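You operate a simulated robot arm through the tools that you are given. There is no shell and no other tool.

You run a simulated two-armed robot. Do the job below in one go: nothing can be reset, and whatever is moved stays where it is left.

TASK
Take the brush from the long bench top and leave it on the free end of the middle shelf. Then put the brass scoop on the long bench top away on the low end of the desk. Then take the lid off the cream tin and lay it down on the long bench top. Then open the wide desk drawer. The order counts.

It is judged by the outcome, as a careful person would: the job done as asked, and still so three seconds after it is handed in. It fails if anything else is knocked over, pushed out of place, dropped, spilled or broken. Lids that push on must go on centred and level and be pressed home; caps that screw on are set level and turned clockwise until they are tight.

THE ROBOT
Two 7-joint arms with fingered hands on one trunk, on a base that moves. Base frame: it is fixed to the floor where the robot stands at the start and does not move with it; the origin is under the middle of the robot, x ahead of it, y to its left, z up. Units: mm, rad, N and s.
The left shoulder is at the start at [73, 155, 1084], the right one opposite. With the tool pointing down near the work surface each hand reaches from about 480 to 880 mm from the robot's upright axis, wherever it stands, measured 20 degrees to its own side. Places, roughly: brass scoop (12x5x4 cm) [2300, 1700, 900]; brush (8x5x6 cm) [3200, 1900, 900]; cream tin [3250, 2000, 750]; free end of the middle shelf (27x12 cm) [5400, -1900, 620]; low end of the desk [2400, -200, 800]; wide desk drawer [2500, -100, 600]. Payload 4 kg a hand.
The tool frame of a hand sits at the grasp point between the pads (the TCP): z along the fingers, y along the line on which they close. The tips reach 30 mm beyond it. The gripper opens to 104 mm; its body begins 35 mm behind the TCP. The gripper is a hand of 3 fingers: y runs from the thumb to the fingers, the wrist lies at [-15, -104, -178] in the tool frame.
Orientation is told as [roll, pitch, yaw] about the base's x, y, z axes, in that order, counted from this pose: with the fingers straight down and the wrist toward the robot, the tool's x, y and z point along [0, 1, 0], [1, 0, 0] and [0, 0, -1] of the base frame.

THE INTERFACE
- The arms move only by the tool play_rows. It takes "left_series", "right_series" or both (then of equal length, played together; a hand with none holds still); each is a list that holds one entry, the list of rows, each a list of 6 numbers: the shift along the tool's x, y, z in mm, then the turn, a rotation vector about the tool's x, y, z in rad. In form: [[[x, y, z, wx, wy, wz], ...]]. A call has 1 to 20 rows; each row is the pose to reach, as a shift and turn from the pose commanded when the call began, along the tool's axes at that moment. A row lasts 0.2 s, in which the tool goes at most 50 mm and 0.15 rad; a call with a longer step from one row to the next is refused whole. Where a pose cannot be reached the arm comes as near as it can. A force on the tool above 40 N (or 10 N above the force at the start of the call, whichever is more), or a blocked arm, ends the call early, and 0.2 s more pass. In this call time passes only in rows, and 0.2 s behind the last. The reply holds the time, the measured pose of the TCP, the force on the tool along the base axes, the opening and the grip force, in the units named above and with some noise, with the torque about the TCP (base axes, N m) and any sound that the robot's microphone picked up.
- Cameras (640 x 400 px; columns grow to the right, rows downward): "scene" is now at [143.2, -6.3, 1325.1]; the picture's right is [-0.09, -1.00, 0.00], its down [-0.46, 0.04, -0.89] and it looks along [0.89, -0.08, -0.46] (base axes); focal length 267 px, centre (320, 200). "left" rides on the left gripper at [-64, -94, -117] in its tool frame; the picture's right is [-0.72, -0.33, 0.61], its down [0.64, -0.65, 0.40] and it looks along [0.27, 0.68, 0.68] (tool axes); focal length 238 px, centre (320, 200). "right" rides on the right gripper at [64, -94, -117] in its tool frame; the picture's right is [-0.72, 0.33, -0.61], its down [-0.64, -0.65, 0.40] and it looks along [-0.27, 0.68, 0.68] (tool axes); focal length 238 px, centre (320, 200). There is no depth. A picture from a camera that has moved, and an enlarged one, comes with that camera's place and axes in the base frame and with its lens.
- get_image(camera): a new picture of that camera. The clock stands still meanwhile.
- lift_body(by): slides the trunk up (or, below 0, down) by that many mm; the arms and the scene camera ride with it, the base frame stays. It gives what a move gives, with no picture.
- roll_base(legs): drives the robot by 1 to 6 legs, each [ahead, left, turn to the left] in mm, mm and rad, along the robot's own axes; the way and the turn of a leg run together, so that a leg with both is an arc; at most 1500 mm and 3.142 rad a leg. The arms and the cameras ride along, it lands a little off, and it stops where it bumps. It gives what a move gives.
- move_fingers(index, middle, thumb_bend, thumb_turn, hand): sets how far each is bent, from 0 (flat) to 1 (curled in); at 0.3 the hand is open as for a grip, at 0.7 the pads meet at the TCP. One left out holds its place. A second passes; each finger stops where it meets its share of the squeeze, and holds until it gets a number again. It is the only way to open and close the hand. It gives what a move gives, with no picture; readings hold the bend of each and the force on the fingers (four entries, about 0 where the hand has none), thumb and palm. thumb_turn goes from beside the hand (0) to across from the fingers (1), as for a grip.
- turn_head(pan, tilt): turns the head with the scene camera to pan (to the left, within 1.501 rad either way) and tilt (down, from -0.506 to 1.204), counted from straight ahead of the robot. It gives what a move gives.
- zoom(camera, box): a new picture of the part [left, top, right, bottom] of that camera's present view, enlarged. The clock stands still meanwhile.
- close_job(): hands the job in; it is judged then, once.

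Places have to be worked out from the pictures, the camera data and where the tool is seen. Open the grippers and draw the arms clear of the work before you hand the job in, unless the task says otherwise.

The tools are called after "Request:" by a JSON object that holds its "api" and its "payload". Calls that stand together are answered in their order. play_rows: Moves the arms, as the interface text tells. Its arguments: {"type":"object","properties":{"left_series":{"type":"array"},"right_series":{"type":"array"}},"required":[]} The other tools are called the same way: lift_body (by) moves the trunk up or down; move_fingers (index, middle, thumb_bend, thumb_turn, hand) moves the fingers one by one; roll_base (legs) drives the base; turn_head (pan, tilt) turns the head that bears the scene camera; get_image (camera) takes a picture; zoom (camera, box) takes an enlarged picture of a part of a camera's view; close_job () hands the job in.

At the start:

```text
clock: 0.0
left_eef_pos: [569.7, 222.5, 1169.8]
left_tcp_rot: [0.001, 0.001, -0.001]
left_ft_force: [0.8, 0.6, 0.0]
left_wrist_torque: [0.0, 0.0, -0.01]
left_grip_width: 103.5
left_finger_force: 0.1
left_shape: jaw
left_bend: [0.3, 0.3, 0.3, 0.98]
left_finger forces: [0.0, 0.0, 0.1, 0.0, 0.0, 0.0]
right_eef_pos: [551.3, -197.0, 1147.3]
right_tcp_rot: [0.001, 0.001, 0.0]
right_ft_force: [-0.6, 0.0, 0.2]
right_wrist_torque: [-0.02, 0.01, -0.02]
right_grip_width: 103.5
right_finger_force: 0.0
right_shape: jaw
right_bend: [0.3, 0.3, 0.3, 0.98]
right_finger forces: [0.0, 0.1, 0.0, 0.0, 0.0, 0.0]
trunk travel left (down, up): [-500.0, 440.0]
robot x, y, heading: [1.9, 2.7, -0.001]
head pan, tilt (commanded): [-0.086, 0.473]
```

scene: 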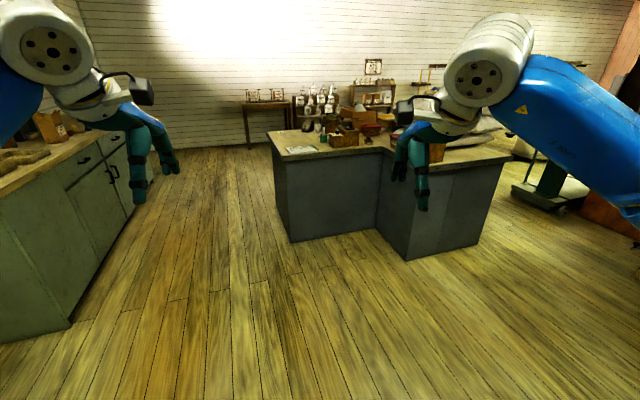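
right: 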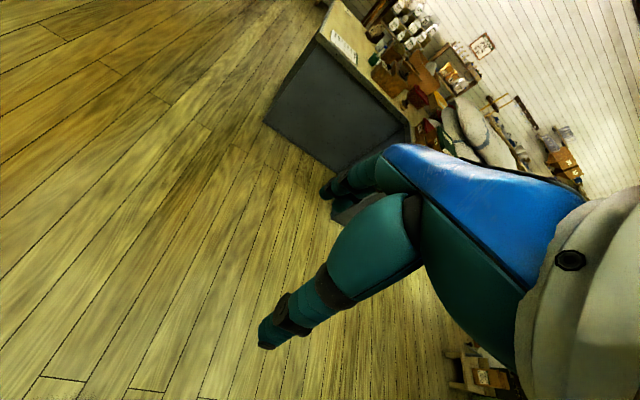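
left: 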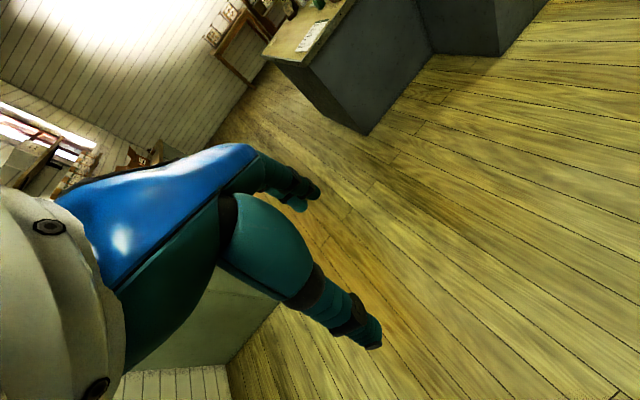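

The first picture shows a bench on the left and an L-shaped desk ahead to the right. I'll turn the head to look at the left bench first.

Request:
{"api": "turn_head", "payload": {"pan": 0.6, "tilt": 0.3}}

```text
clock: 1.1
left_eef_pos: [567.8, 223.0, 1168.9]
left_tcp_rot: [-0.002, 0.001, 0.0]
left_ft_force: [0.2, 0.0, -0.1]
left_wrist_torque: [0.02, -0.03, -0.01]
left_grip_width: 103.6
left_finger_force: 0.1
left_shape: jaw
left_bend: [0.3, 0.3, 0.3, 0.98]
left_finger forces: [0.0, 0.0, 0.0, 0.1, 0.0, 0.1]
right_eef_pos: [551.1, -197.3, 1147.6]
right_tcp_rot: [0.002, -0.001, 0.003]
right_ft_force: [0.6, -0.6, 0.2]
right_wrist_torque: [-0.02, 0.02, 0.0]
right_grip_width: 103.7
right_finger_force: 0.0
right_shape: jaw
right_bend: [0.3, 0.3, 0.3, 0.98]
right_finger forces: [0.1, 0.1, 0.0, 0.0, 0.0, 0.1]
trunk travel left (down, up): [-500.0, 440.0]
robot x, y, heading: [0.7, -1.2, 0.0]
head pan, tilt (commanded): [0.6, 0.3]
```

The head has turned; I take a picture to see the left bench.

Request:
{"api": "get_image", "payload": {"camera": "scene"}}

```text
taken
camera scene: at [129.2, 54.3, 1341.1], right [0.56, -0.83, 0.0], down [-0.25, -0.17, -0.95], along [0.79, 0.54, -0.3], focal length 267 px, centre (320, 200)
```

scene: 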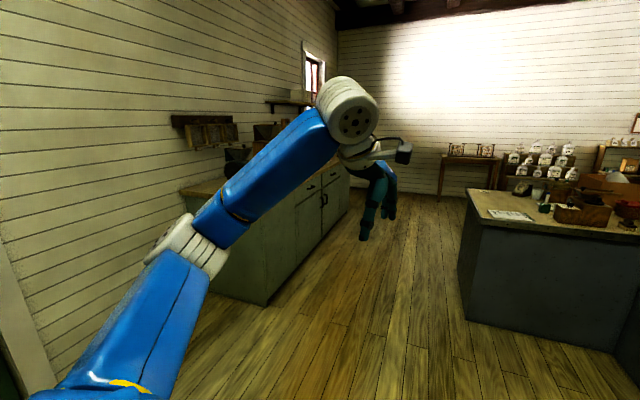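

The long bench runs along the left wall. I take an enlarged look at the desk and the far shelf, panning to the right.

Request:
{"api": "turn_head", "payload": {"pan": -0.1, "tilt": 0.25}}

Request:
{"api": "zoom", "payload": {"camera": "scene", "box": [220, 60, 540, 260]}}

Request:
{"api": "get_image", "payload": {"camera": "scene"}}

```text
clock: 2.1
left_eef_pos: [568.2, 221.5, 1170.3]
left_tcp_rot: [0.0, 0.0, -0.001]
left_ft_force: [1.1, 0.1, 0.8]
left_wrist_torque: [0.0, -0.03, -0.02]
left_grip_width: 103.7
left_finger_force: 0.0
left_shape: jaw
left_bend: [0.3, 0.3, 0.3, 0.98]
left_finger forces: [0.0, 0.0, 0.1, 0.0, 0.0, 0.0]
right_eef_pos: [549.7, -197.8, 1147.1]
right_tcp_rot: [0.0, 0.001, 0.001]
right_ft_force: [-0.1, 0.4, 0.2]
right_wrist_torque: [0.03, -0.04, 0.0]
right_grip_width: 104.0
right_finger_force: 0.0
right_shape: jaw
right_bend: [0.3, 0.3, 0.3, 0.98]
right_finger forces: [0.0, 0.0, 0.0, 0.0, 0.1, 0.1]
trunk travel left (down, up): [-500.0, 440.0]
robot x, y, heading: [-4.3, 0.7, -0.0]
head pan, tilt (commanded): [-0.099, 0.25]
```

```text
2.00 times, centred on (380, 160) of scene
camera zoom: at [145.0, -7.7, 1345.8], right [-0.1, -1.0, 0.0], down [-0.25, 0.02, -0.97], along [0.96, -0.1, -0.25], focal length 534 px, centre (200, 280)
```

zoom: 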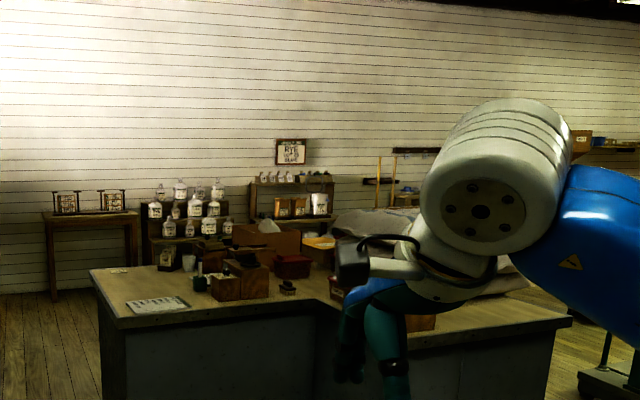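

```text
taken
camera scene: at [145.0, -7.7, 1345.8], right [-0.1, -1.0, 0.0], down [-0.25, 0.02, -0.97], along [0.96, -0.1, -0.25], focal length 267 px, centre (320, 200)
```

scene: 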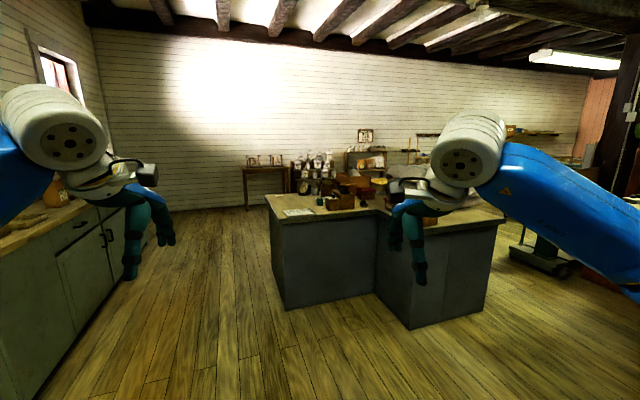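

The desk is L-shaped with clutter, and shelves sit beyond. I look further to the right for the middle shelf.

Request:
{"api": "turn_head", "payload": {"pan": -0.7, "tilt": 0.25}}

Request:
{"api": "get_image", "payload": {"camera": "scene"}}

```text
clock: 3.1
left_eef_pos: [567.8, 222.1, 1170.4]
left_tcp_rot: [0.0, 0.002, 0.001]
left_ft_force: [0.8, -0.2, 0.1]
left_wrist_torque: [-0.01, 0.01, 0.02]
left_grip_width: 103.6
left_finger_force: 0.1
left_shape: jaw
left_bend: [0.3, 0.3, 0.3, 0.98]
left_finger forces: [0.0, 0.0, 0.0, 0.0, 0.1, 0.0]
right_eef_pos: [551.0, -198.1, 1148.4]
right_tcp_rot: [0.001, -0.001, 0.0]
right_ft_force: [-0.3, -1.2, 0.1]
right_wrist_torque: [0.0, -0.03, -0.01]
right_grip_width: 103.7
right_finger_force: 0.0
right_shape: jaw
right_bend: [0.3, 0.3, 0.3, 0.98]
right_finger forces: [0.1, 0.1, 0.0, 0.0, 0.0, 0.1]
trunk travel left (down, up): [-500.0, 440.0]
robot x, y, heading: [-1.4, 0.3, -0.001]
head pan, tilt (commanded): [-0.7, 0.25]
```

```text
taken
camera scene: at [123.5, -58.6, 1345.9], right [-0.64, -0.77, 0.0], down [-0.19, 0.16, -0.97], along [0.74, -0.62, -0.25], focal length 267 px, centre (320, 200)
```

scene: 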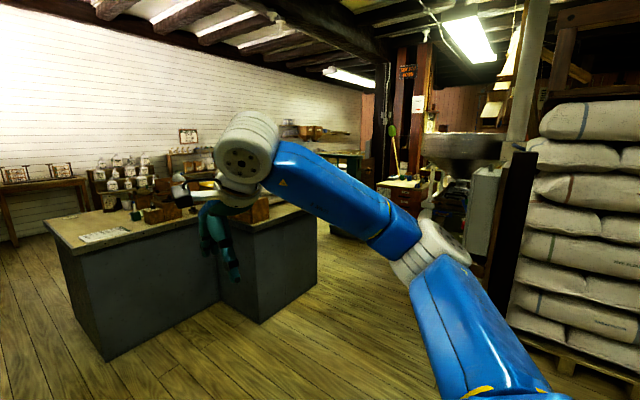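

I estimate the bench front at y≈1330 and the desk's left side near y≈80–240, so there's an aisle between. I drive diagonally into the aisle, short of the objects, and look.

Request:
{"api": "roll_base", "payload": {"legs": [[300, 650, 0], [1000, 0, 0]]}}

Request:
{"api": "turn_head", "payload": {"pan": 0.7, "tilt": 0.45}}

Request:
{"api": "get_image", "payload": {"camera": "scene"}}

```text
clock: 11.9
left_eef_pos: [1887.6, 890.3, 1170.4]
left_tcp_rot: [0.0, 0.001, 0.023]
left_ft_force: [0.6, -0.4, -0.3]
left_wrist_torque: [0.02, 0.02, -0.02]
left_grip_width: 103.8
left_finger_force: 0.0
left_shape: jaw
left_bend: [0.3, 0.3, 0.3, 0.98]
left_finger forces: [0.0, 0.0, 0.0, 0.0, 0.1, 0.1]
right_eef_pos: [1880.3, 470.3, 1147.5]
right_tcp_rot: [0.0, 0.001, 0.023]
right_ft_force: [-0.4, -0.1, -0.3]
right_wrist_torque: [-0.01, -0.02, 0.0]
right_grip_width: 103.9
right_finger_force: 0.0
right_shape: jaw
right_bend: [0.3, 0.3, 0.3, 0.98]
right_finger forces: [0.0, 0.0, 0.1, 0.0, 0.1, 0.0]
trunk travel left (down, up): [-500.0, 440.0]
robot x, y, heading: [1325.0, 655.8, 0.026]
head pan, tilt (commanded): [-0.7, 0.25]
```

```text
clock: 13.5
left_eef_pos: [1885.5, 890.5, 1171.5]
left_tcp_rot: [0.0, -0.002, 0.024]
left_ft_force: [0.2, 0.4, 0.0]
left_wrist_torque: [0.02, 0.01, 0.0]
left_grip_width: 103.6
left_finger_force: 0.1
left_shape: jaw
left_bend: [0.3, 0.3, 0.3, 0.98]
left_finger forces: [0.1, 0.0, 0.1, 0.0, 0.1, 0.0]
right_eef_pos: [1878.1, 470.4, 1149.2]
right_tcp_rot: [0.0, -0.002, 0.023]
right_ft_force: [-0.2, -0.5, -0.4]
right_wrist_torque: [0.03, -0.01, 0.03]
right_grip_width: 103.9
right_finger_force: 0.0
right_shape: jaw
right_bend: [0.3, 0.3, 0.3, 0.98]
right_finger forces: [0.1, 0.0, 0.0, 0.1, 0.0, 0.0]
trunk travel left (down, up): [-500.0, 440.0]
robot x, y, heading: [1323.6, 655.7, 0.021]
head pan, tilt (commanded): [0.7, 0.45]
```

```text
taken
camera scene: at [1446.3, 718.7, 1327.3], right [0.66, -0.75, 0.0], down [-0.33, -0.29, -0.9], along [0.67, 0.59, -0.44], focal length 267 px, centre (320, 200)
```

scene: 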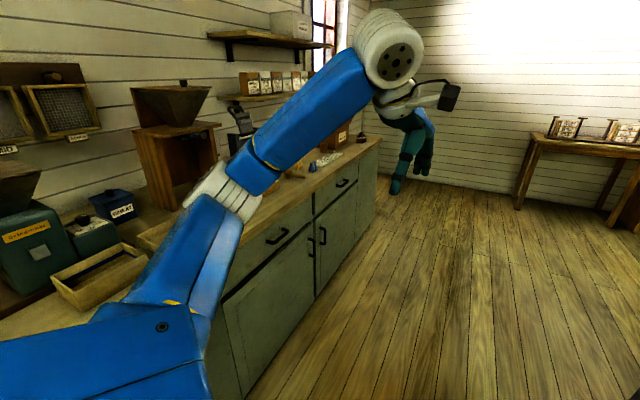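

The left arm blocks part of the bench. I drive further ahead and turn left to face the bench squarely.

Request:
{"api": "roll_base", "payload": {"legs": [[1200, 0, 0], [0, 0, 1.54]]}}

Request:
{"api": "turn_head", "payload": {"pan": 0.0, "tilt": 0.45}}

Request:
{"api": "get_image", "payload": {"camera": "scene"}}

```text
clock: 23.2
left_eef_pos: [2289.5, 1247.9, 1172.6]
left_tcp_rot: [0.001, 0.001, 1.562]
left_ft_force: [0.0, 0.0, -0.8]
left_wrist_torque: [0.02, 0.03, 0.0]
left_grip_width: 103.7
left_finger_force: 0.1
left_shape: jaw
left_bend: [0.3, 0.3, 0.3, 0.98]
left_finger forces: [0.0, 0.0, 0.0, 0.0, 0.1, 0.0]
right_eef_pos: [2710.2, 1226.7, 1149.0]
right_tcp_rot: [-0.001, -0.003, 1.562]
right_ft_force: [-1.0, -0.8, 0.1]
right_wrist_torque: [0.03, 0.01, -0.03]
right_grip_width: 103.6
right_finger_force: 0.1
right_shape: jaw
right_bend: [0.3, 0.3, 0.3, 0.98]
right_finger forces: [0.0, 0.0, 0.0, 0.0, 0.1, 0.0]
trunk travel left (down, up): [-500.0, 440.0]
robot x, y, heading: [2506.2, 682.9, 1.56]
head pan, tilt (commanded): [0.7, 0.45]
```

```text
clock: 24.3
left_eef_pos: [2289.1, 1245.8, 1171.5]
left_tcp_rot: [-0.001, -0.002, 1.562]
left_ft_force: [-0.7, 0.1, -0.2]
left_wrist_torque: [-0.02, -0.03, -0.01]
left_grip_width: 103.4
left_finger_force: 0.2
left_shape: jaw
left_bend: [0.3, 0.3, 0.3, 0.98]
left_finger forces: [0.0, 0.0, 0.0, 0.1, 0.1, 0.0]
right_eef_pos: [2709.0, 1224.1, 1149.1]
right_tcp_rot: [0.001, -0.003, 1.561]
right_ft_force: [0.4, -0.3, 0.8]
right_wrist_torque: [0.0, 0.0, 0.0]
right_grip_width: 104.0
right_finger_force: 0.1
right_shape: jaw
right_bend: [0.3, 0.3, 0.3, 0.98]
right_finger forces: [0.0, 0.0, 0.0, 0.0, 0.0, 0.1]
trunk travel left (down, up): [-500.0, 440.0]
robot x, y, heading: [2508.3, 678.8, 1.563]
head pan, tilt (commanded): [0.0, 0.45]
```

```text
taken
camera scene: at [2506.2, 826.7, 1327.2], right [1.0, -0.01, 0.0], down [0.0, -0.44, -0.9], along [0.01, 0.9, -0.44], focal length 267 px, centre (320, 200)
```

scene: 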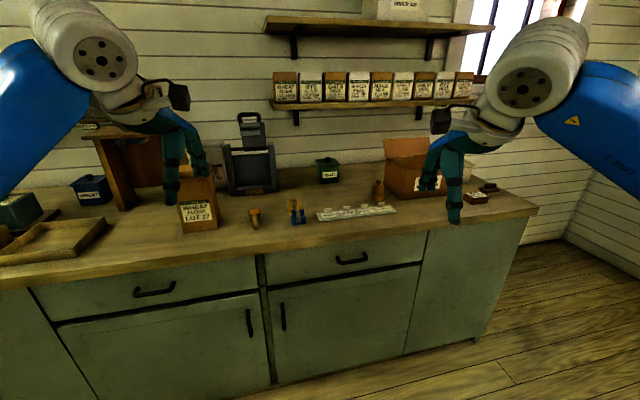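

The bench is in view with various items. I zoom in to identify the scoop, brush and cream tin.

Request:
{"api": "zoom", "payload": {"camera": "scene", "box": [160, 100, 360, 240]}}

Request:
{"api": "zoom", "payload": {"camera": "scene", "box": [360, 120, 560, 260]}}

Request:
{"api": "zoom", "payload": {"camera": "scene", "box": [0, 120, 200, 260]}}

```text
2.86 times, centred on (260, 170) of scene
camera zoom: at [2506.2, 826.7, 1327.2], right [1.0, -0.01, 0.0], down [0.0, -0.44, -0.9], along [0.01, 0.9, -0.44], focal length 763 px, centre (491, 286)
```

zoom: 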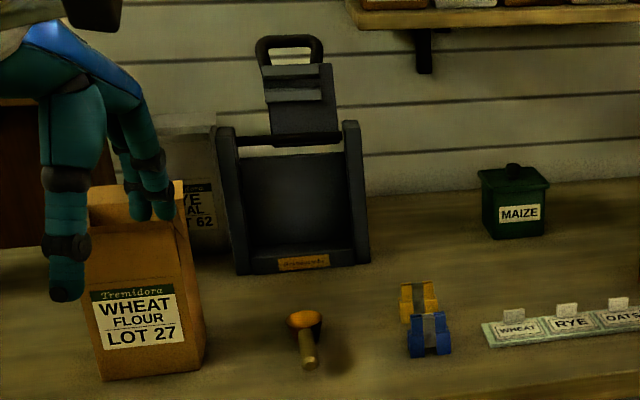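

```text
2.86 times, centred on (460, 190) of scene
camera zoom: at [2506.2, 826.7, 1327.2], right [1.0, -0.01, 0.0], down [0.0, -0.44, -0.9], along [0.01, 0.9, -0.44], focal length 763 px, centre (-80, 229)
```

zoom: 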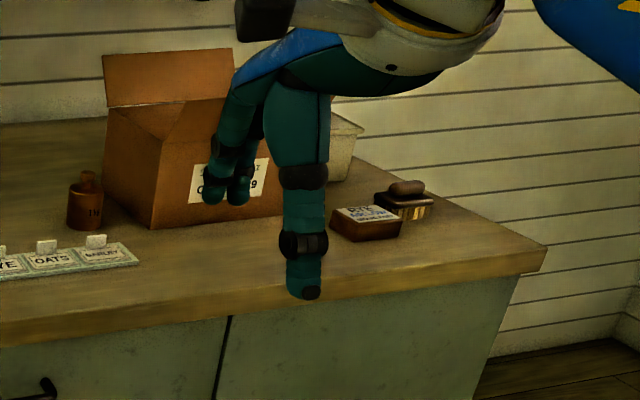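

```text
2.86 times, centred on (100, 190) of scene
camera zoom: at [2506.2, 826.7, 1327.2], right [1.0, -0.01, 0.0], down [0.0, -0.44, -0.9], along [0.01, 0.9, -0.44], focal length 763 px, centre (949, 229)
```

zoom: 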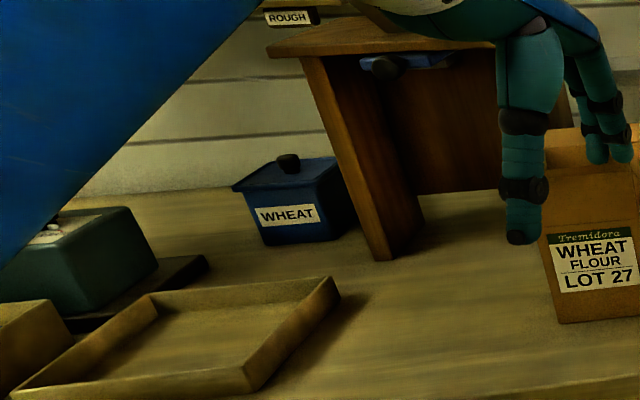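

The brush sits near the bench's right end, the scoop (handle toward me) near x≈2290, and a cream tin seems to be behind the cardboard box. The room is turned about 0.22 rad to my base frame. I drive right along the bench and square up to it.

Request:
{"api": "roll_base", "payload": {"legs": [[297, -690, 0], [0, 0, 0.227]]}}

Request:
{"api": "turn_head", "payload": {"pan": 0.0, "tilt": 0.5}}

Request:
{"api": "get_image", "payload": {"camera": "scene"}}

Request:
{"api": "get_image", "payload": {"camera": "right"}}

```text
clock: 29.2
left_eef_pos: [2844.7, 1475.5, 1173.4]
left_tcp_rot: [-0.001, -0.002, 1.808]
left_ft_force: [0.4, 0.7, 0.0]
left_wrist_torque: [-0.02, 0.01, 0.02]
left_grip_width: 103.4
left_finger_force: 0.2
left_shape: jaw
left_bend: [0.3, 0.3, 0.3, 0.98]
left_finger forces: [0.0, 0.1, 0.1, 0.0, 0.0, 0.1]
right_eef_pos: [3256.7, 1556.5, 1148.6]
right_tcp_rot: [0.002, -0.003, 1.807]
right_ft_force: [-0.8, -0.6, -1.1]
right_wrist_torque: [0.01, 0.01, 0.01]
right_grip_width: 103.6
right_finger_force: 0.1
right_shape: jaw
right_bend: [0.3, 0.3, 0.3, 0.98]
right_finger forces: [0.0, 0.0, 0.1, 0.1, 0.0, 0.1]
trunk travel left (down, up): [-500.0, 440.0]
robot x, y, heading: [3192.1, 978.8, 1.808]
head pan, tilt (commanded): [0.0, 0.45]
```

```text
clock: 29.8
left_eef_pos: [2843.6, 1473.9, 1172.5]
left_tcp_rot: [0.0, -0.003, 1.807]
left_ft_force: [-0.4, 0.0, -0.4]
left_wrist_torque: [0.02, 0.0, 0.0]
left_grip_width: 103.6
left_finger_force: 0.1
left_shape: jaw
left_bend: [0.3, 0.3, 0.3, 0.98]
left_finger forces: [0.0, 0.0, 0.0, 0.0, 0.0, 0.0]
right_eef_pos: [3254.5, 1554.3, 1150.5]
right_tcp_rot: [-0.001, -0.004, 1.809]
right_ft_force: [-0.3, 0.1, -0.5]
right_wrist_torque: [-0.01, 0.01, 0.02]
right_grip_width: 103.7
right_finger_force: 0.1
right_shape: jaw
right_bend: [0.3, 0.3, 0.3, 0.98]
right_finger forces: [0.0, 0.0, 0.0, 0.1, 0.0, 0.1]
trunk travel left (down, up): [-500.0, 440.0]
robot x, y, heading: [3193.0, 981.1, 1.811]
head pan, tilt (commanded): [0.0, 0.499]
```

```text
taken
camera scene: at [3156.1, 1122.0, 1322.7], right [0.97, 0.24, 0.0], down [0.11, -0.47, -0.88], along [-0.21, 0.85, -0.48], focal length 267 px, centre (320, 200)
```

scene: 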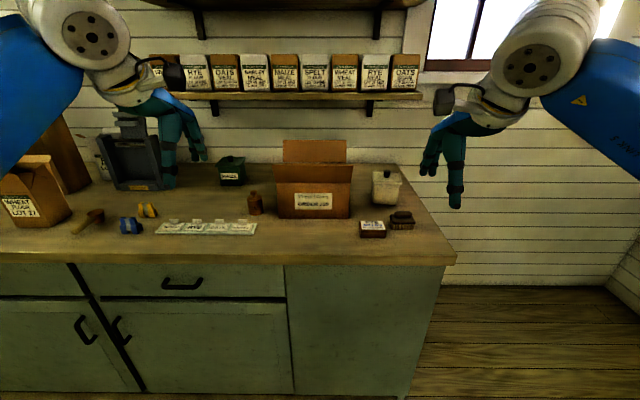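

```text
taken
camera right: at [3214.9, 1449.8, 1266.7], right [0.62, 0.48, 0.61], down [0.78, -0.48, -0.41], along [0.1, 0.73, -0.67], focal length 238 px, centre (320, 200)
```

right: 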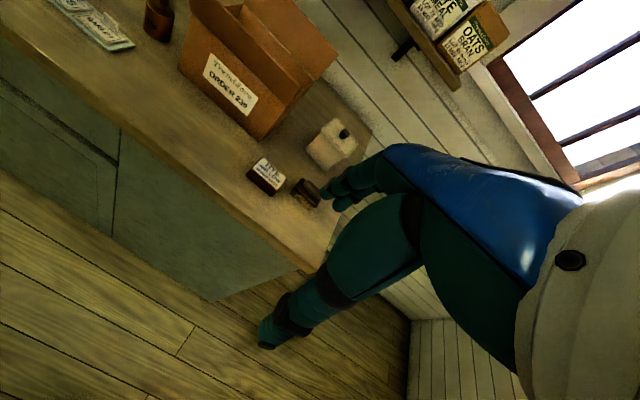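

The cream tin with a dark knob stands just behind the brush. I zoom for detail to measure the bench height, brush and tin.

Request:
{"api": "zoom", "payload": {"camera": "scene", "box": [340, 150, 468, 230]}}

Request:
{"api": "zoom", "payload": {"camera": "right", "box": [230, 100, 390, 200]}}

Request:
{"api": "zoom", "payload": {"camera": "scene", "box": [60, 150, 276, 285]}}

```text
5.00 times, centred on (404, 190) of scene
camera zoom: at [3156.1, 1122.0, 1322.7], right [0.97, 0.24, 0.0], down [0.11, -0.47, -0.88], along [-0.21, 0.85, -0.48], focal length 1336 px, centre (-100, 250)
```

zoom: 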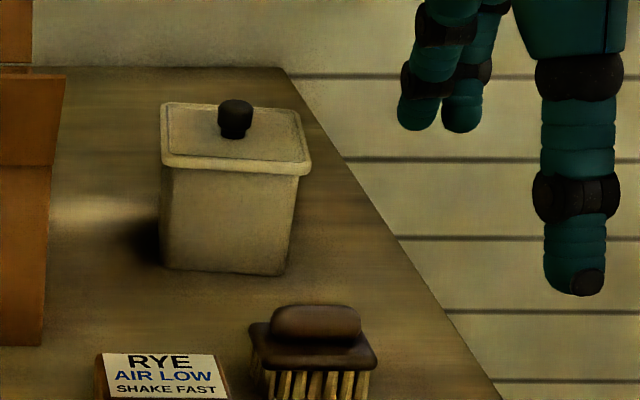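

```text
4.00 times, centred on (310, 150) of right
camera zoom: at [3214.9, 1449.8, 1266.7], right [0.62, 0.48, 0.61], down [0.78, -0.48, -0.41], along [0.1, 0.73, -0.67], focal length 953 px, centre (360, 400)
```

zoom: 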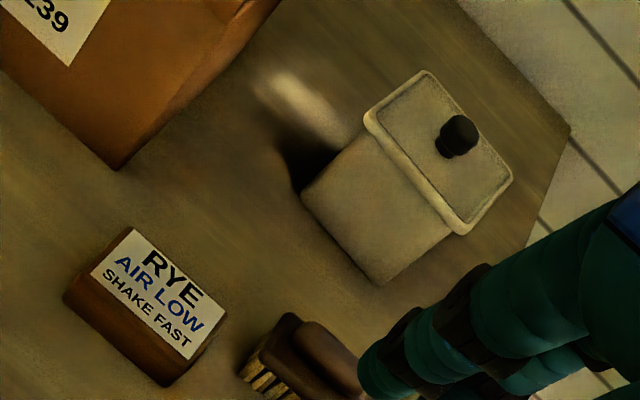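

```text
2.96 times, centred on (168, 218) of scene
camera zoom: at [3156.1, 1122.0, 1322.7], right [0.97, 0.24, 0.0], down [0.11, -0.47, -0.88], along [-0.21, 0.85, -0.48], focal length 792 px, centre (770, 148)
```

zoom: 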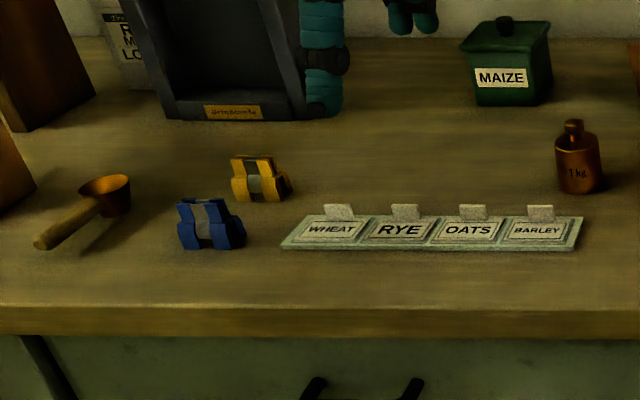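

Triangulating the two views puts the brush knob near (3238, 1856, 895), so the bench top is at z≈847. Before choosing the grasp I want to see the shelf, so I look right and then drive that way.

Request:
{"api": "turn_head", "payload": {"pan": -1.5, "tilt": 0.35}}

Request:
{"api": "get_image", "payload": {"camera": "scene"}}

```text
clock: 31.4
left_eef_pos: [2843.9, 1473.5, 1173.9]
left_tcp_rot: [-0.001, -0.006, 1.81]
left_ft_force: [0.1, 0.2, 0.6]
left_wrist_torque: [-0.01, 0.03, -0.04]
left_grip_width: 103.8
left_finger_force: 0.0
left_shape: jaw
left_bend: [0.3, 0.3, 0.3, 0.98]
left_finger forces: [0.1, 0.0, 0.0, 0.1, 0.0, 0.0]
right_eef_pos: [3255.3, 1555.4, 1149.6]
right_tcp_rot: [0.0, -0.005, 1.809]
right_ft_force: [0.0, 0.3, 0.0]
right_wrist_torque: [-0.01, -0.01, -0.04]
right_grip_width: 103.8
right_finger_force: 0.1
right_shape: jaw
right_bend: [0.3, 0.3, 0.3, 0.98]
right_finger forces: [0.1, 0.0, 0.1, 0.0, 0.0, 0.0]
trunk travel left (down, up): [-500.0, 440.0]
robot x, y, heading: [3191.1, 979.6, 1.807]
head pan, tilt (commanded): [-1.499, 0.351]
```

```text
taken
camera scene: at [3266.1, 1061.7, 1336.6], right [0.3, -0.95, 0.0], down [-0.33, -0.11, -0.94], along [0.89, 0.29, -0.34], focal length 267 px, centre (320, 200)
```

scene: 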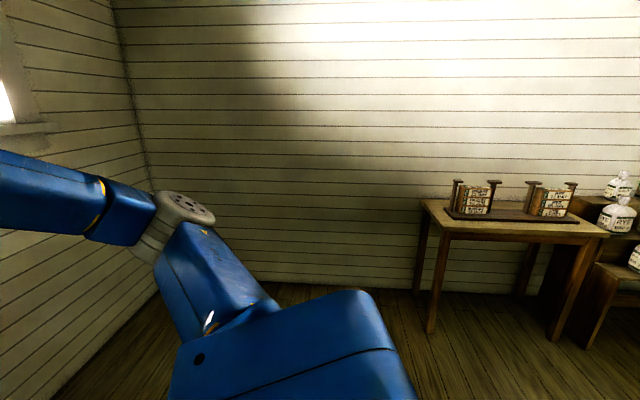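

The area right of the bench is clear, with a small table on the far wall. I turn the robot right to face the far wall and look toward the shelf.

Request:
{"api": "roll_base", "payload": {"legs": [[0, 0, -1.59]]}}

Request:
{"api": "turn_head", "payload": {"pan": -0.9, "tilt": 0.3}}

Request:
{"api": "get_image", "payload": {"camera": "scene"}}

```text
clock: 35.7
left_eef_pos: [3690.9, 1320.5, 1173.5]
left_tcp_rot: [-0.001, -0.004, 0.222]
left_ft_force: [1.2, 0.6, -0.3]
left_wrist_torque: [-0.03, 0.01, -0.03]
left_grip_width: 103.8
left_finger_force: 0.0
left_shape: jaw
left_bend: [0.3, 0.3, 0.3, 0.98]
left_finger forces: [0.0, 0.0, 0.0, 0.1, 0.1, 0.0]
right_eef_pos: [3766.0, 907.7, 1151.3]
right_tcp_rot: [-0.002, -0.006, 0.222]
right_ft_force: [0.4, -1.1, 0.2]
right_wrist_torque: [-0.03, -0.01, 0.0]
right_grip_width: 103.5
right_finger_force: 0.0
right_shape: jaw
right_bend: [0.3, 0.3, 0.3, 0.98]
right_finger forces: [0.0, 0.0, 0.0, 0.0, 0.0, 0.0]
trunk travel left (down, up): [-500.0, 440.0]
robot x, y, heading: [3193.8, 980.2, 0.225]
head pan, tilt (commanded): [-1.499, 0.351]
```

```text
clock: 36.7
left_eef_pos: [3688.7, 1319.4, 1174.5]
left_tcp_rot: [-0.001, -0.007, 0.223]
left_ft_force: [0.0, 0.1, 0.5]
left_wrist_torque: [-0.04, -0.03, 0.01]
left_grip_width: 103.6
left_finger_force: 0.1
left_shape: jaw
left_bend: [0.3, 0.3, 0.3, 0.98]
left_finger forces: [0.0, 0.0, 0.0, 0.0, 0.1, 0.0]
right_eef_pos: [3764.1, 906.9, 1152.4]
right_tcp_rot: [0.0, -0.007, 0.221]
right_ft_force: [-0.9, -0.3, -1.0]
right_wrist_torque: [0.0, 0.0, -0.01]
right_grip_width: 103.6
right_finger_force: 0.0
right_shape: jaw
right_bend: [0.3, 0.3, 0.3, 0.98]
right_finger forces: [0.0, 0.1, 0.0, 0.0, 0.0, 0.1]
trunk travel left (down, up): [-500.0, 440.0]
robot x, y, heading: [3191.7, 979.0, 0.219]
head pan, tilt (commanded): [-0.901, 0.3]
```

```text
taken
camera scene: at [3314.9, 934.3, 1341.2], right [-0.63, -0.78, 0.0], down [-0.23, 0.19, -0.95], along [0.74, -0.6, -0.3], focal length 267 px, centre (320, 200)
```

scene: 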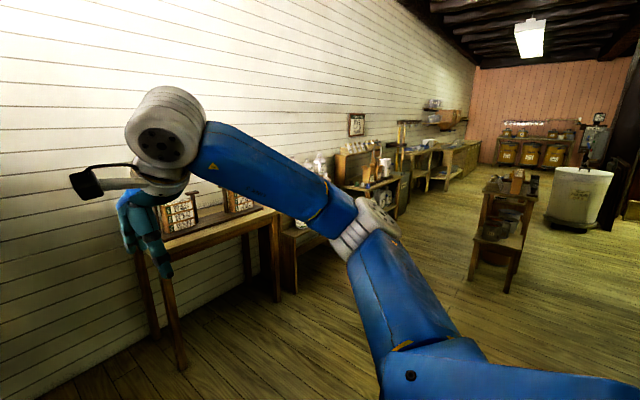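

The rack at [5400,-1900] would lie just behind my right arm in this view, along the far wall; a small stand is at about (3880,-1400). I move ahead and look again.

Request:
{"api": "roll_base", "payload": {"legs": [[600, 0, 0], [0, -1000, 0]]}}

Request:
{"api": "turn_head", "payload": {"pan": -0.7, "tilt": 0.4}}

Request:
{"api": "get_image", "payload": {"camera": "scene"}}

```text
clock: 44.9
left_eef_pos: [4512.6, 485.4, 1173.6]
left_tcp_rot: [-0.001, -0.005, 0.242]
left_ft_force: [0.7, 0.5, 0.5]
left_wrist_torque: [0.0, -0.01, -0.01]
left_grip_width: 103.7
left_finger_force: 0.0
left_shape: jaw
left_bend: [0.3, 0.3, 0.3, 0.98]
left_finger forces: [0.0, 0.0, 0.0, 0.1, 0.0, 0.0]
right_eef_pos: [4596.1, 72.1, 1151.3]
right_tcp_rot: [0.0, -0.007, 0.242]
right_ft_force: [0.0, 0.7, -0.3]
right_wrist_torque: [-0.04, -0.01, 0.02]
right_grip_width: 103.8
right_finger_force: 0.1
right_shape: jaw
right_bend: [0.3, 0.3, 0.3, 0.98]
right_finger forces: [0.1, 0.0, 0.0, 0.1, 0.0, 0.0]
trunk travel left (down, up): [-500.0, 440.0]
robot x, y, heading: [4023.9, 131.6, 0.239]
head pan, tilt (commanded): [-0.901, 0.3]
```

```text
clock: 45.7
left_eef_pos: [4511.6, 483.7, 1175.4]
left_tcp_rot: [0.001, -0.007, 0.241]
left_ft_force: [0.1, -0.5, -1.0]
left_wrist_torque: [0.03, 0.0, -0.03]
left_grip_width: 103.6
left_finger_force: 0.0
left_shape: jaw
left_bend: [0.3, 0.3, 0.3, 0.98]
left_finger forces: [0.0, 0.0, 0.0, 0.0, 0.0, 0.0]
right_eef_pos: [4593.8, 71.9, 1152.8]
right_tcp_rot: [0.002, -0.009, 0.241]
right_ft_force: [0.1, -0.5, 0.0]
right_wrist_torque: [-0.02, 0.0, 0.03]
right_grip_width: 103.6
right_finger_force: 0.0
right_shape: jaw
right_bend: [0.3, 0.3, 0.3, 0.98]
right_finger forces: [0.0, 0.0, 0.0, 0.0, 0.0, 0.0]
trunk travel left (down, up): [-500.0, 440.0]
robot x, y, heading: [4024.1, 135.6, 0.24]
head pan, tilt (commanded): [-0.7, 0.4]
```

```text
taken
camera scene: at [4155.1, 107.0, 1332.0], right [-0.44, -0.9, 0.0], down [-0.35, 0.17, -0.92], along [0.82, -0.41, -0.39], focal length 267 px, centre (320, 200)
```

scene: 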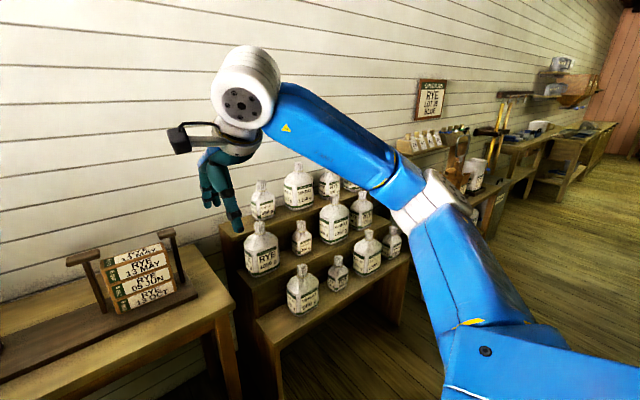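

The first stepped stand holds bottles; the target rack is beyond it. I continue sliding right along the wall.

Request:
{"api": "roll_base", "payload": {"legs": [[-50, -1100, -0.02]]}}

Request:
{"api": "turn_head", "payload": {"pan": -0.7, "tilt": 0.4}}

Request:
{"api": "get_image", "payload": {"camera": "scene"}}

```text
clock: 51.4
left_eef_pos: [4723.4, -619.8, 1174.3]
left_tcp_rot: [-0.001, -0.008, 0.225]
left_ft_force: [0.0, -0.4, -0.4]
left_wrist_torque: [0.01, 0.03, 0.03]
left_grip_width: 103.8
left_finger_force: 0.1
left_shape: jaw
left_bend: [0.3, 0.3, 0.3, 0.98]
left_finger forces: [0.0, 0.0, 0.1, 0.1, 0.0, 0.1]
right_eef_pos: [4798.9, -1032.4, 1151.9]
right_tcp_rot: [-0.001, -0.01, 0.223]
right_ft_force: [-0.1, 0.4, -0.3]
right_wrist_torque: [-0.06, -0.01, 0.02]
right_grip_width: 103.7
right_finger_force: 0.0
right_shape: jaw
right_bend: [0.3, 0.3, 0.3, 0.98]
right_finger forces: [0.1, 0.0, 0.0, 0.1, 0.0, 0.0]
trunk travel left (down, up): [-500.0, 440.0]
robot x, y, heading: [4229.5, -965.8, 0.224]
head pan, tilt (commanded): [-0.7, 0.4]
```

```text
clock: 52.0
left_eef_pos: [4721.6, -621.8, 1176.1]
left_tcp_rot: [0.001, -0.009, 0.224]
left_ft_force: [-0.1, 0.4, 0.0]
left_wrist_torque: [0.0, 0.01, 0.01]
left_grip_width: 103.7
left_finger_force: 0.0
left_shape: jaw
left_bend: [0.3, 0.3, 0.3, 0.98]
left_finger forces: [0.0, 0.0, 0.0, 0.1, 0.1, 0.1]
right_eef_pos: [4797.5, -1035.1, 1153.8]
right_tcp_rot: [0.001, -0.01, 0.223]
right_ft_force: [0.3, 0.0, -0.6]
right_wrist_torque: [0.01, 0.0, -0.02]
right_grip_width: 103.6
right_finger_force: 0.1
right_shape: jaw
right_bend: [0.3, 0.3, 0.3, 0.98]
right_finger forces: [0.0, 0.0, 0.1, 0.1, 0.0, 0.0]
trunk travel left (down, up): [-500.0, 440.0]
robot x, y, heading: [4229.0, -963.0, 0.222]
head pan, tilt (commanded): [-0.7, 0.4]
```

```text
taken
camera scene: at [4361.1, -990.8, 1331.9], right [-0.46, -0.89, 0.0], down [-0.35, 0.18, -0.92], along [0.82, -0.42, -0.39], focal length 267 px, centre (320, 200)
```

scene: 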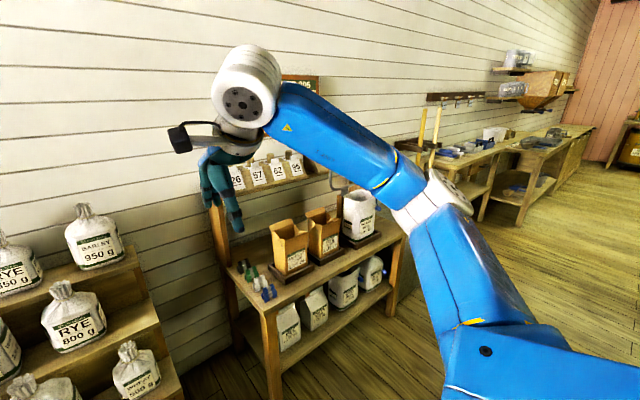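

The rack has a narrow top ledge, a middle shelf with bags and clips, and a bottom shelf. I move in front of it and look.

Request:
{"api": "roll_base", "payload": {"legs": [[-150, -900, 0]]}}

Request:
{"api": "turn_head", "payload": {"pan": 0.0, "tilt": 0.5}}

Request:
{"api": "get_image", "payload": {"camera": "scene"}}

Request:
{"api": "zoom", "payload": {"camera": "scene", "box": [220, 120, 476, 280]}}

```text
clock: 53.1
left_eef_pos: [4717.0, -636.7, 1174.4]
left_tcp_rot: [-0.013, -0.011, 0.224]
left_ft_force: [-0.4, 0.8, -0.8]
left_wrist_torque: [-0.07, -0.01, -0.05]
left_grip_width: 103.6
left_finger_force: 0.0
left_shape: jaw
left_bend: [0.3, 0.3, 0.3, 0.98]
left_finger forces: [0.0, 0.1, 0.0, 0.0, 0.0, 0.0]
right_eef_pos: [4790.9, -1050.7, 1158.1]
right_tcp_rot: [-0.013, -0.015, 0.227]
right_ft_force: [-0.8, 0.8, -0.9]
right_wrist_torque: [-0.05, -0.02, -0.01]
right_grip_width: 103.7
right_finger_force: 0.1
right_shape: jaw
right_bend: [0.3, 0.3, 0.3, 0.98]
right_finger forces: [0.0, 0.0, 0.0, 0.0, 0.0, 0.1]
trunk travel left (down, up): [-500.0, 440.0]
robot x, y, heading: [4225.5, -988.5, 0.222]
head pan, tilt (commanded): [-0.7, 0.4]
stopped in leg 1: the robot was blocked; the commanded pose is now the measured one
```

```text
clock: 54.1
left_eef_pos: [4720.3, -654.6, 1178.6]
left_tcp_rot: [0.003, -0.013, 0.223]
left_ft_force: [-0.5, -0.9, -1.4]
left_wrist_torque: [0.0, -0.01, 0.01]
left_grip_width: 103.5
left_finger_force: 0.0
left_shape: jaw
left_bend: [0.3, 0.3, 0.3, 0.98]
left_finger forces: [0.0, 0.0, 0.0, 0.0, 0.0, 0.0]
right_eef_pos: [4795.9, -1068.1, 1156.0]
right_tcp_rot: [0.002, -0.013, 0.224]
right_ft_force: [-0.5, -0.5, 0.5]
right_wrist_torque: [0.02, 0.0, -0.01]
right_grip_width: 103.7
right_finger_force: 0.1
right_shape: jaw
right_bend: [0.3, 0.3, 0.3, 0.98]
right_finger forces: [0.0, 0.0, 0.1, 0.0, 0.0, 0.0]
trunk travel left (down, up): [-500.0, 440.0]
robot x, y, heading: [4227.0, -992.9, 0.223]
head pan, tilt (commanded): [0.0, 0.499]
```

```text
taken
camera scene: at [4370.1, -962.3, 1322.7], right [0.22, -0.98, 0.0], down [-0.47, -0.1, -0.88], along [0.86, 0.19, -0.48], focal length 267 px, centre (320, 200)
```

scene: 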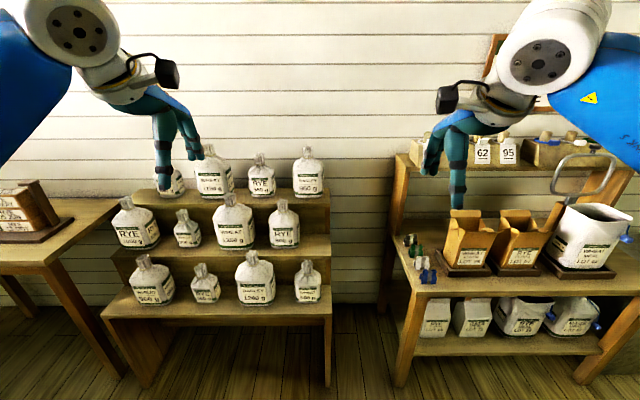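

```text
2.50 times, centred on (348, 200) of scene
camera zoom: at [4370.1, -962.3, 1322.7], right [0.22, -0.98, 0.0], down [-0.47, -0.1, -0.88], along [0.86, 0.19, -0.48], focal length 668 px, centre (250, 200)
```

zoom: 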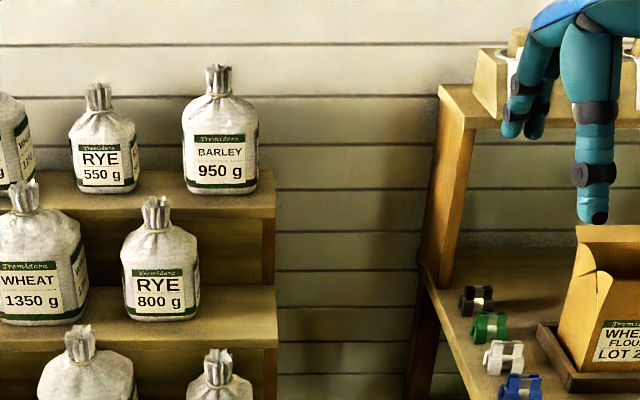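

The base stopped after about 30 mm — something is to my right. I look right and down to find it before going on.

Request:
{"api": "turn_head", "payload": {"pan": -1.5, "tilt": 0.7}}

Request:
{"api": "get_image", "payload": {"camera": "scene"}}

Request:
{"api": "get_image", "payload": {"camera": "right"}}

```text
clock: 55.8
left_eef_pos: [4718.9, -650.3, 1178.3]
left_tcp_rot: [-0.001, -0.014, 0.223]
left_ft_force: [-0.9, 0.1, 0.3]
left_wrist_torque: [0.04, -0.02, 0.02]
left_grip_width: 103.7
left_finger_force: 0.0
left_shape: jaw
left_bend: [0.3, 0.3, 0.3, 0.98]
left_finger forces: [0.0, 0.0, 0.0, 0.0, 0.0, 0.0]
right_eef_pos: [4794.4, -1063.2, 1154.7]
right_tcp_rot: [0.0, -0.013, 0.223]
right_ft_force: [0.0, 0.2, -0.6]
right_wrist_torque: [0.04, 0.0, 0.01]
right_grip_width: 103.7
right_finger_force: 0.0
right_shape: jaw
right_bend: [0.3, 0.3, 0.3, 0.98]
right_finger forces: [0.0, 0.0, 0.0, 0.0, 0.1, 0.0]
trunk travel left (down, up): [-500.0, 440.0]
robot x, y, heading: [4230.2, -991.9, 0.222]
head pan, tilt (commanded): [-1.499, 0.7]
```

```text
taken
camera scene: at [4304.9, -1059.4, 1305.2], right [-0.96, -0.29, 0.0], down [-0.19, 0.62, -0.76], along [0.22, -0.73, -0.64], focal length 267 px, centre (320, 200)
```

scene: 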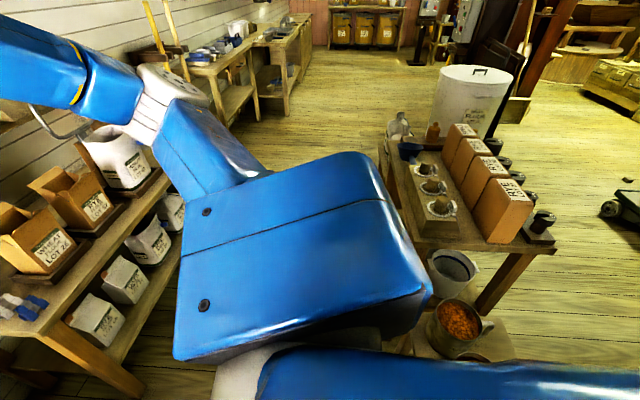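

```text
taken
camera right: at [4686.7, -1021.8, 1270.7], right [0.47, -0.63, 0.62], down [-0.49, -0.77, -0.41], along [0.74, -0.11, -0.67], focal length 238 px, centre (320, 200)
```

right: 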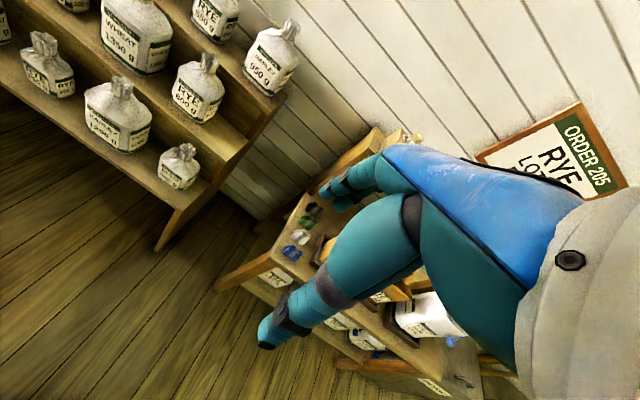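

A table with bags and a pail stands to my right rear. I tilt the head fully down to see the gap between the base and that table.

Request:
{"api": "turn_head", "payload": {"pan": -1.5, "tilt": 1.2}}

Request:
{"api": "get_image", "payload": {"camera": "scene"}}

```text
clock: 56.7
left_eef_pos: [4719.9, -651.1, 1178.5]
left_tcp_rot: [-0.001, -0.013, 0.223]
left_ft_force: [0.0, 0.0, -0.4]
left_wrist_torque: [-0.01, -0.03, -0.02]
left_grip_width: 103.6
left_finger_force: 0.0
left_shape: jaw
left_bend: [0.3, 0.3, 0.3, 0.98]
left_finger forces: [0.1, 0.0, 0.1, 0.0, 0.0, 0.0]
right_eef_pos: [4794.1, -1062.8, 1155.3]
right_tcp_rot: [0.0, -0.014, 0.223]
right_ft_force: [-0.1, -0.6, 0.4]
right_wrist_torque: [0.02, 0.01, -0.02]
right_grip_width: 104.0
right_finger_force: 0.1
right_shape: jaw
right_bend: [0.3, 0.3, 0.3, 0.98]
right_finger forces: [0.0, 0.0, 0.0, 0.0, 0.0, 0.1]
trunk travel left (down, up): [-500.0, 440.0]
robot x, y, heading: [4228.3, -990.6, 0.224]
head pan, tilt (commanded): [-1.499, 1.201]
```

```text
taken
camera scene: at [4296.2, -1031.4, 1269.3], right [-0.96, -0.29, 0.0], down [-0.27, 0.89, -0.36], along [0.1, -0.35, -0.93], focal length 267 px, centre (320, 200)
```

scene: 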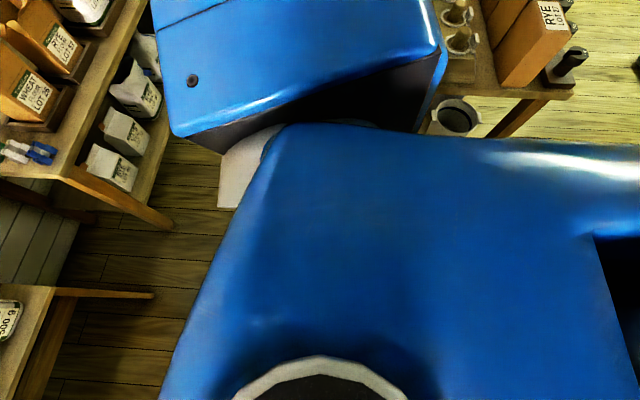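

The base bumped the low table whose near end is around (4180,-1530); everything on it still stands. The gap between it and the rack is about 970 mm, so I raise the trunk, move ahead into mid-gap and then slide right.

Request:
{"api": "lift_body", "payload": {"by": 200}}

Request:
{"api": "roll_base", "payload": {"legs": [[0, 60, 0], [310, 0, 0]]}}

Request:
{"api": "turn_head", "payload": {"pan": -0.6, "tilt": 0.75}}

Request:
{"api": "get_image", "payload": {"camera": "scene"}}

```text
clock: 58.9
left_eef_pos: [4720.2, -649.8, 1377.6]
left_tcp_rot: [0.001, -0.011, 0.224]
left_ft_force: [0.2, 0.0, -0.4]
left_wrist_torque: [-0.01, 0.0, 0.0]
left_grip_width: 103.8
left_finger_force: 0.0
left_shape: jaw
left_bend: [0.3, 0.3, 0.3, 0.98]
left_finger forces: [0.0, 0.0, 0.0, 0.0, 0.0, 0.0]
right_eef_pos: [4794.8, -1062.9, 1356.3]
right_tcp_rot: [0.0, -0.014, 0.224]
right_ft_force: [-0.2, -0.4, -0.1]
right_wrist_torque: [0.0, 0.02, -0.01]
right_grip_width: 103.8
right_finger_force: 0.0
right_shape: jaw
right_bend: [0.3, 0.3, 0.3, 0.98]
right_finger forces: [0.0, 0.0, 0.0, 0.1, 0.1, 0.0]
trunk travel left (down, up): [-700.0, 240.0]
robot x, y, heading: [4224.6, -990.9, 0.22]
head pan, tilt (commanded): [-1.499, 1.201]
```

```text
clock: 61.5
left_eef_pos: [5000.0, -532.4, 1379.8]
left_tcp_rot: [0.002, -0.017, 0.216]
left_ft_force: [0.8, -0.1, 0.1]
left_wrist_torque: [0.01, 0.02, -0.04]
left_grip_width: 103.6
left_finger_force: 0.1
left_shape: jaw
left_bend: [0.3, 0.3, 0.3, 0.98]
left_finger forces: [0.1, 0.0, 0.1, 0.0, 0.1, 0.0]
right_eef_pos: [5074.4, -946.0, 1357.0]
right_tcp_rot: [0.003, -0.015, 0.216]
right_ft_force: [-0.6, -1.0, 0.9]
right_wrist_torque: [0.02, 0.02, 0.01]
right_grip_width: 103.8
right_finger_force: 0.1
right_shape: jaw
right_bend: [0.3, 0.3, 0.3, 0.98]
right_finger forces: [0.0, 0.0, 0.0, 0.0, 0.1, 0.1]
trunk travel left (down, up): [-700.0, 240.0]
robot x, y, heading: [4510.2, -866.6, 0.215]
head pan, tilt (commanded): [-1.499, 1.201]
```

```text
clock: 62.7
left_eef_pos: [5004.2, -542.1, 1380.5]
left_tcp_rot: [0.008, -0.016, 0.217]
left_ft_force: [0.1, -1.1, 0.7]
left_wrist_torque: [0.04, 0.02, -0.02]
left_grip_width: 103.7
left_finger_force: 0.0
left_shape: jaw
left_bend: [0.3, 0.3, 0.3, 0.98]
left_finger forces: [0.1, 0.0, 0.0, 0.1, 0.0, 0.1]
right_eef_pos: [5078.8, -956.5, 1354.3]
right_tcp_rot: [0.01, -0.014, 0.216]
right_ft_force: [-0.9, -0.4, 0.4]
right_wrist_torque: [0.02, 0.01, 0.02]
right_grip_width: 104.0
right_finger_force: 0.1
right_shape: jaw
right_bend: [0.3, 0.3, 0.3, 0.98]
right_finger forces: [0.2, 0.1, 0.0, 0.0, 0.0, 0.1]
trunk travel left (down, up): [-700.0, 240.0]
robot x, y, heading: [4511.6, -867.6, 0.22]
head pan, tilt (commanded): [-0.6, 0.75]
```

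```text
taken
camera scene: at [4641.8, -894.4, 1500.4], right [-0.38, -0.93, 0.0], down [-0.64, 0.26, -0.73], along [0.68, -0.27, -0.69], focal length 267 px, centre (320, 200)
```

scene: 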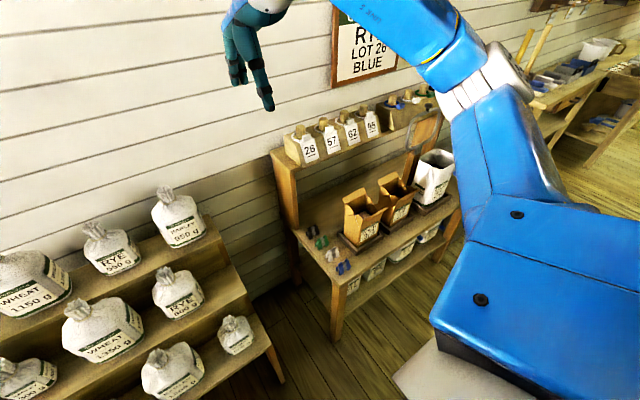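

I'm lined up at the gap. I zoom in on the rack to find the free end of its middle shelf.

Request:
{"api": "zoom", "payload": {"camera": "scene", "box": [270, 90, 478, 220]}}

Request:
{"api": "zoom", "payload": {"camera": "scene", "box": [280, 160, 440, 260]}}

```text
3.08 times, centred on (374, 155) of scene
camera zoom: at [4641.8, -894.4, 1500.4], right [-0.38, -0.93, 0.0], down [-0.64, 0.26, -0.73], along [0.68, -0.27, -0.69], focal length 822 px, centre (154, 338)
```

zoom: 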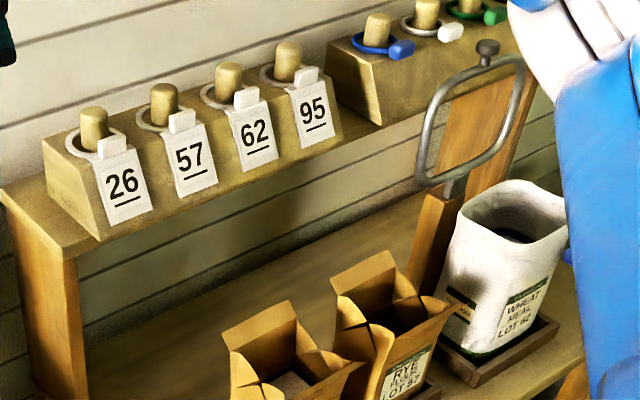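

```text
4.00 times, centred on (360, 210) of scene
camera zoom: at [4641.8, -894.4, 1500.4], right [-0.38, -0.93, 0.0], down [-0.64, 0.26, -0.73], along [0.68, -0.27, -0.69], focal length 1069 px, centre (160, 160)
```

zoom: 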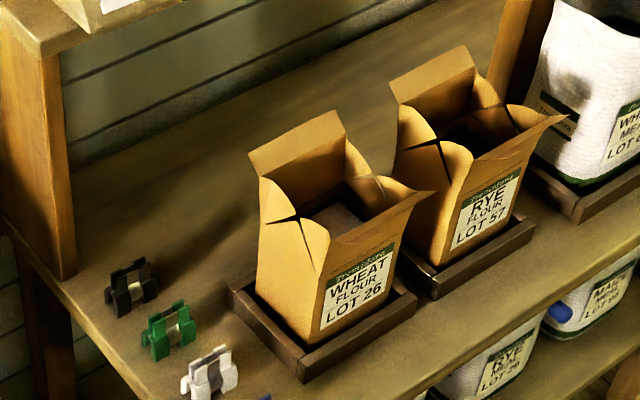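

The bagged rack's table level measures z≈760, not 620, so I want to see what lies further right before committing. I swing the right hand's camera to the right.

Request:
{"api": "play_rows", "payload": {"right_series": [[[0, 0, 0, 0, 0, 0.14], [0, 0, 0, 0, 0, 0.28], [0, 0, 0, 0, 0, 0.42], [0, 0, 0, 0, 0, 0.56], [0, 0, 0, 0, 0, 0.7], [0, 0, 0, 0, 0, 0.84]]]}}

Request:
{"api": "get_image", "payload": {"camera": "right"}}

```text
clock: 64.1
left_eef_pos: [5002.2, -533.0, 1379.6]
left_tcp_rot: [0.003, -0.016, 0.217]
left_ft_force: [0.4, 0.2, -0.2]
left_wrist_torque: [0.0, -0.02, -0.01]
left_grip_width: 103.5
left_finger_force: 0.1
left_shape: jaw
left_bend: [0.3, 0.3, 0.3, 0.98]
left_finger forces: [0.0, 0.0, 0.0, 0.0, 0.1, 0.1]
right_eef_pos: [5077.1, -945.4, 1357.5]
right_tcp_rot: [0.013, -0.009, -0.626]
right_ft_force: [0.1, -0.2, -0.3]
right_wrist_torque: [0.01, -0.02, 0.01]
right_grip_width: 103.8
right_finger_force: 0.1
right_shape: jaw
right_bend: [0.3, 0.3, 0.3, 0.98]
right_finger forces: [0.1, 0.0, 0.0, 0.0, 0.0, 0.1]
trunk travel left (down, up): [-700.0, 240.0]
robot x, y, heading: [4512.0, -863.5, 0.216]
head pan, tilt (commanded): [-0.6, 0.75]
```

```text
taken
camera right: at [5034.9, -838.1, 1473.3], right [-0.17, -0.78, 0.61], down [-0.9, -0.13, -0.42], along [0.41, -0.61, -0.68], focal length 238 px, centre (320, 200)
```

right: 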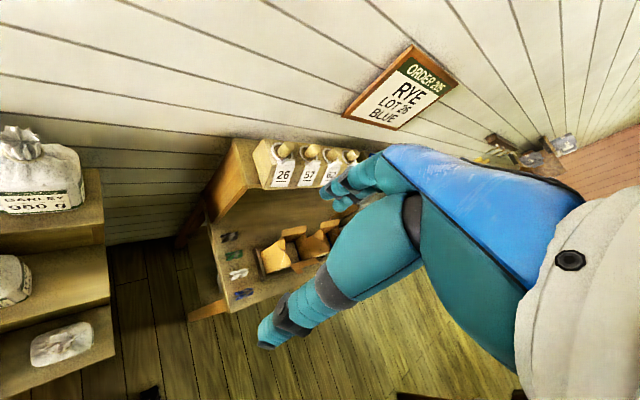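

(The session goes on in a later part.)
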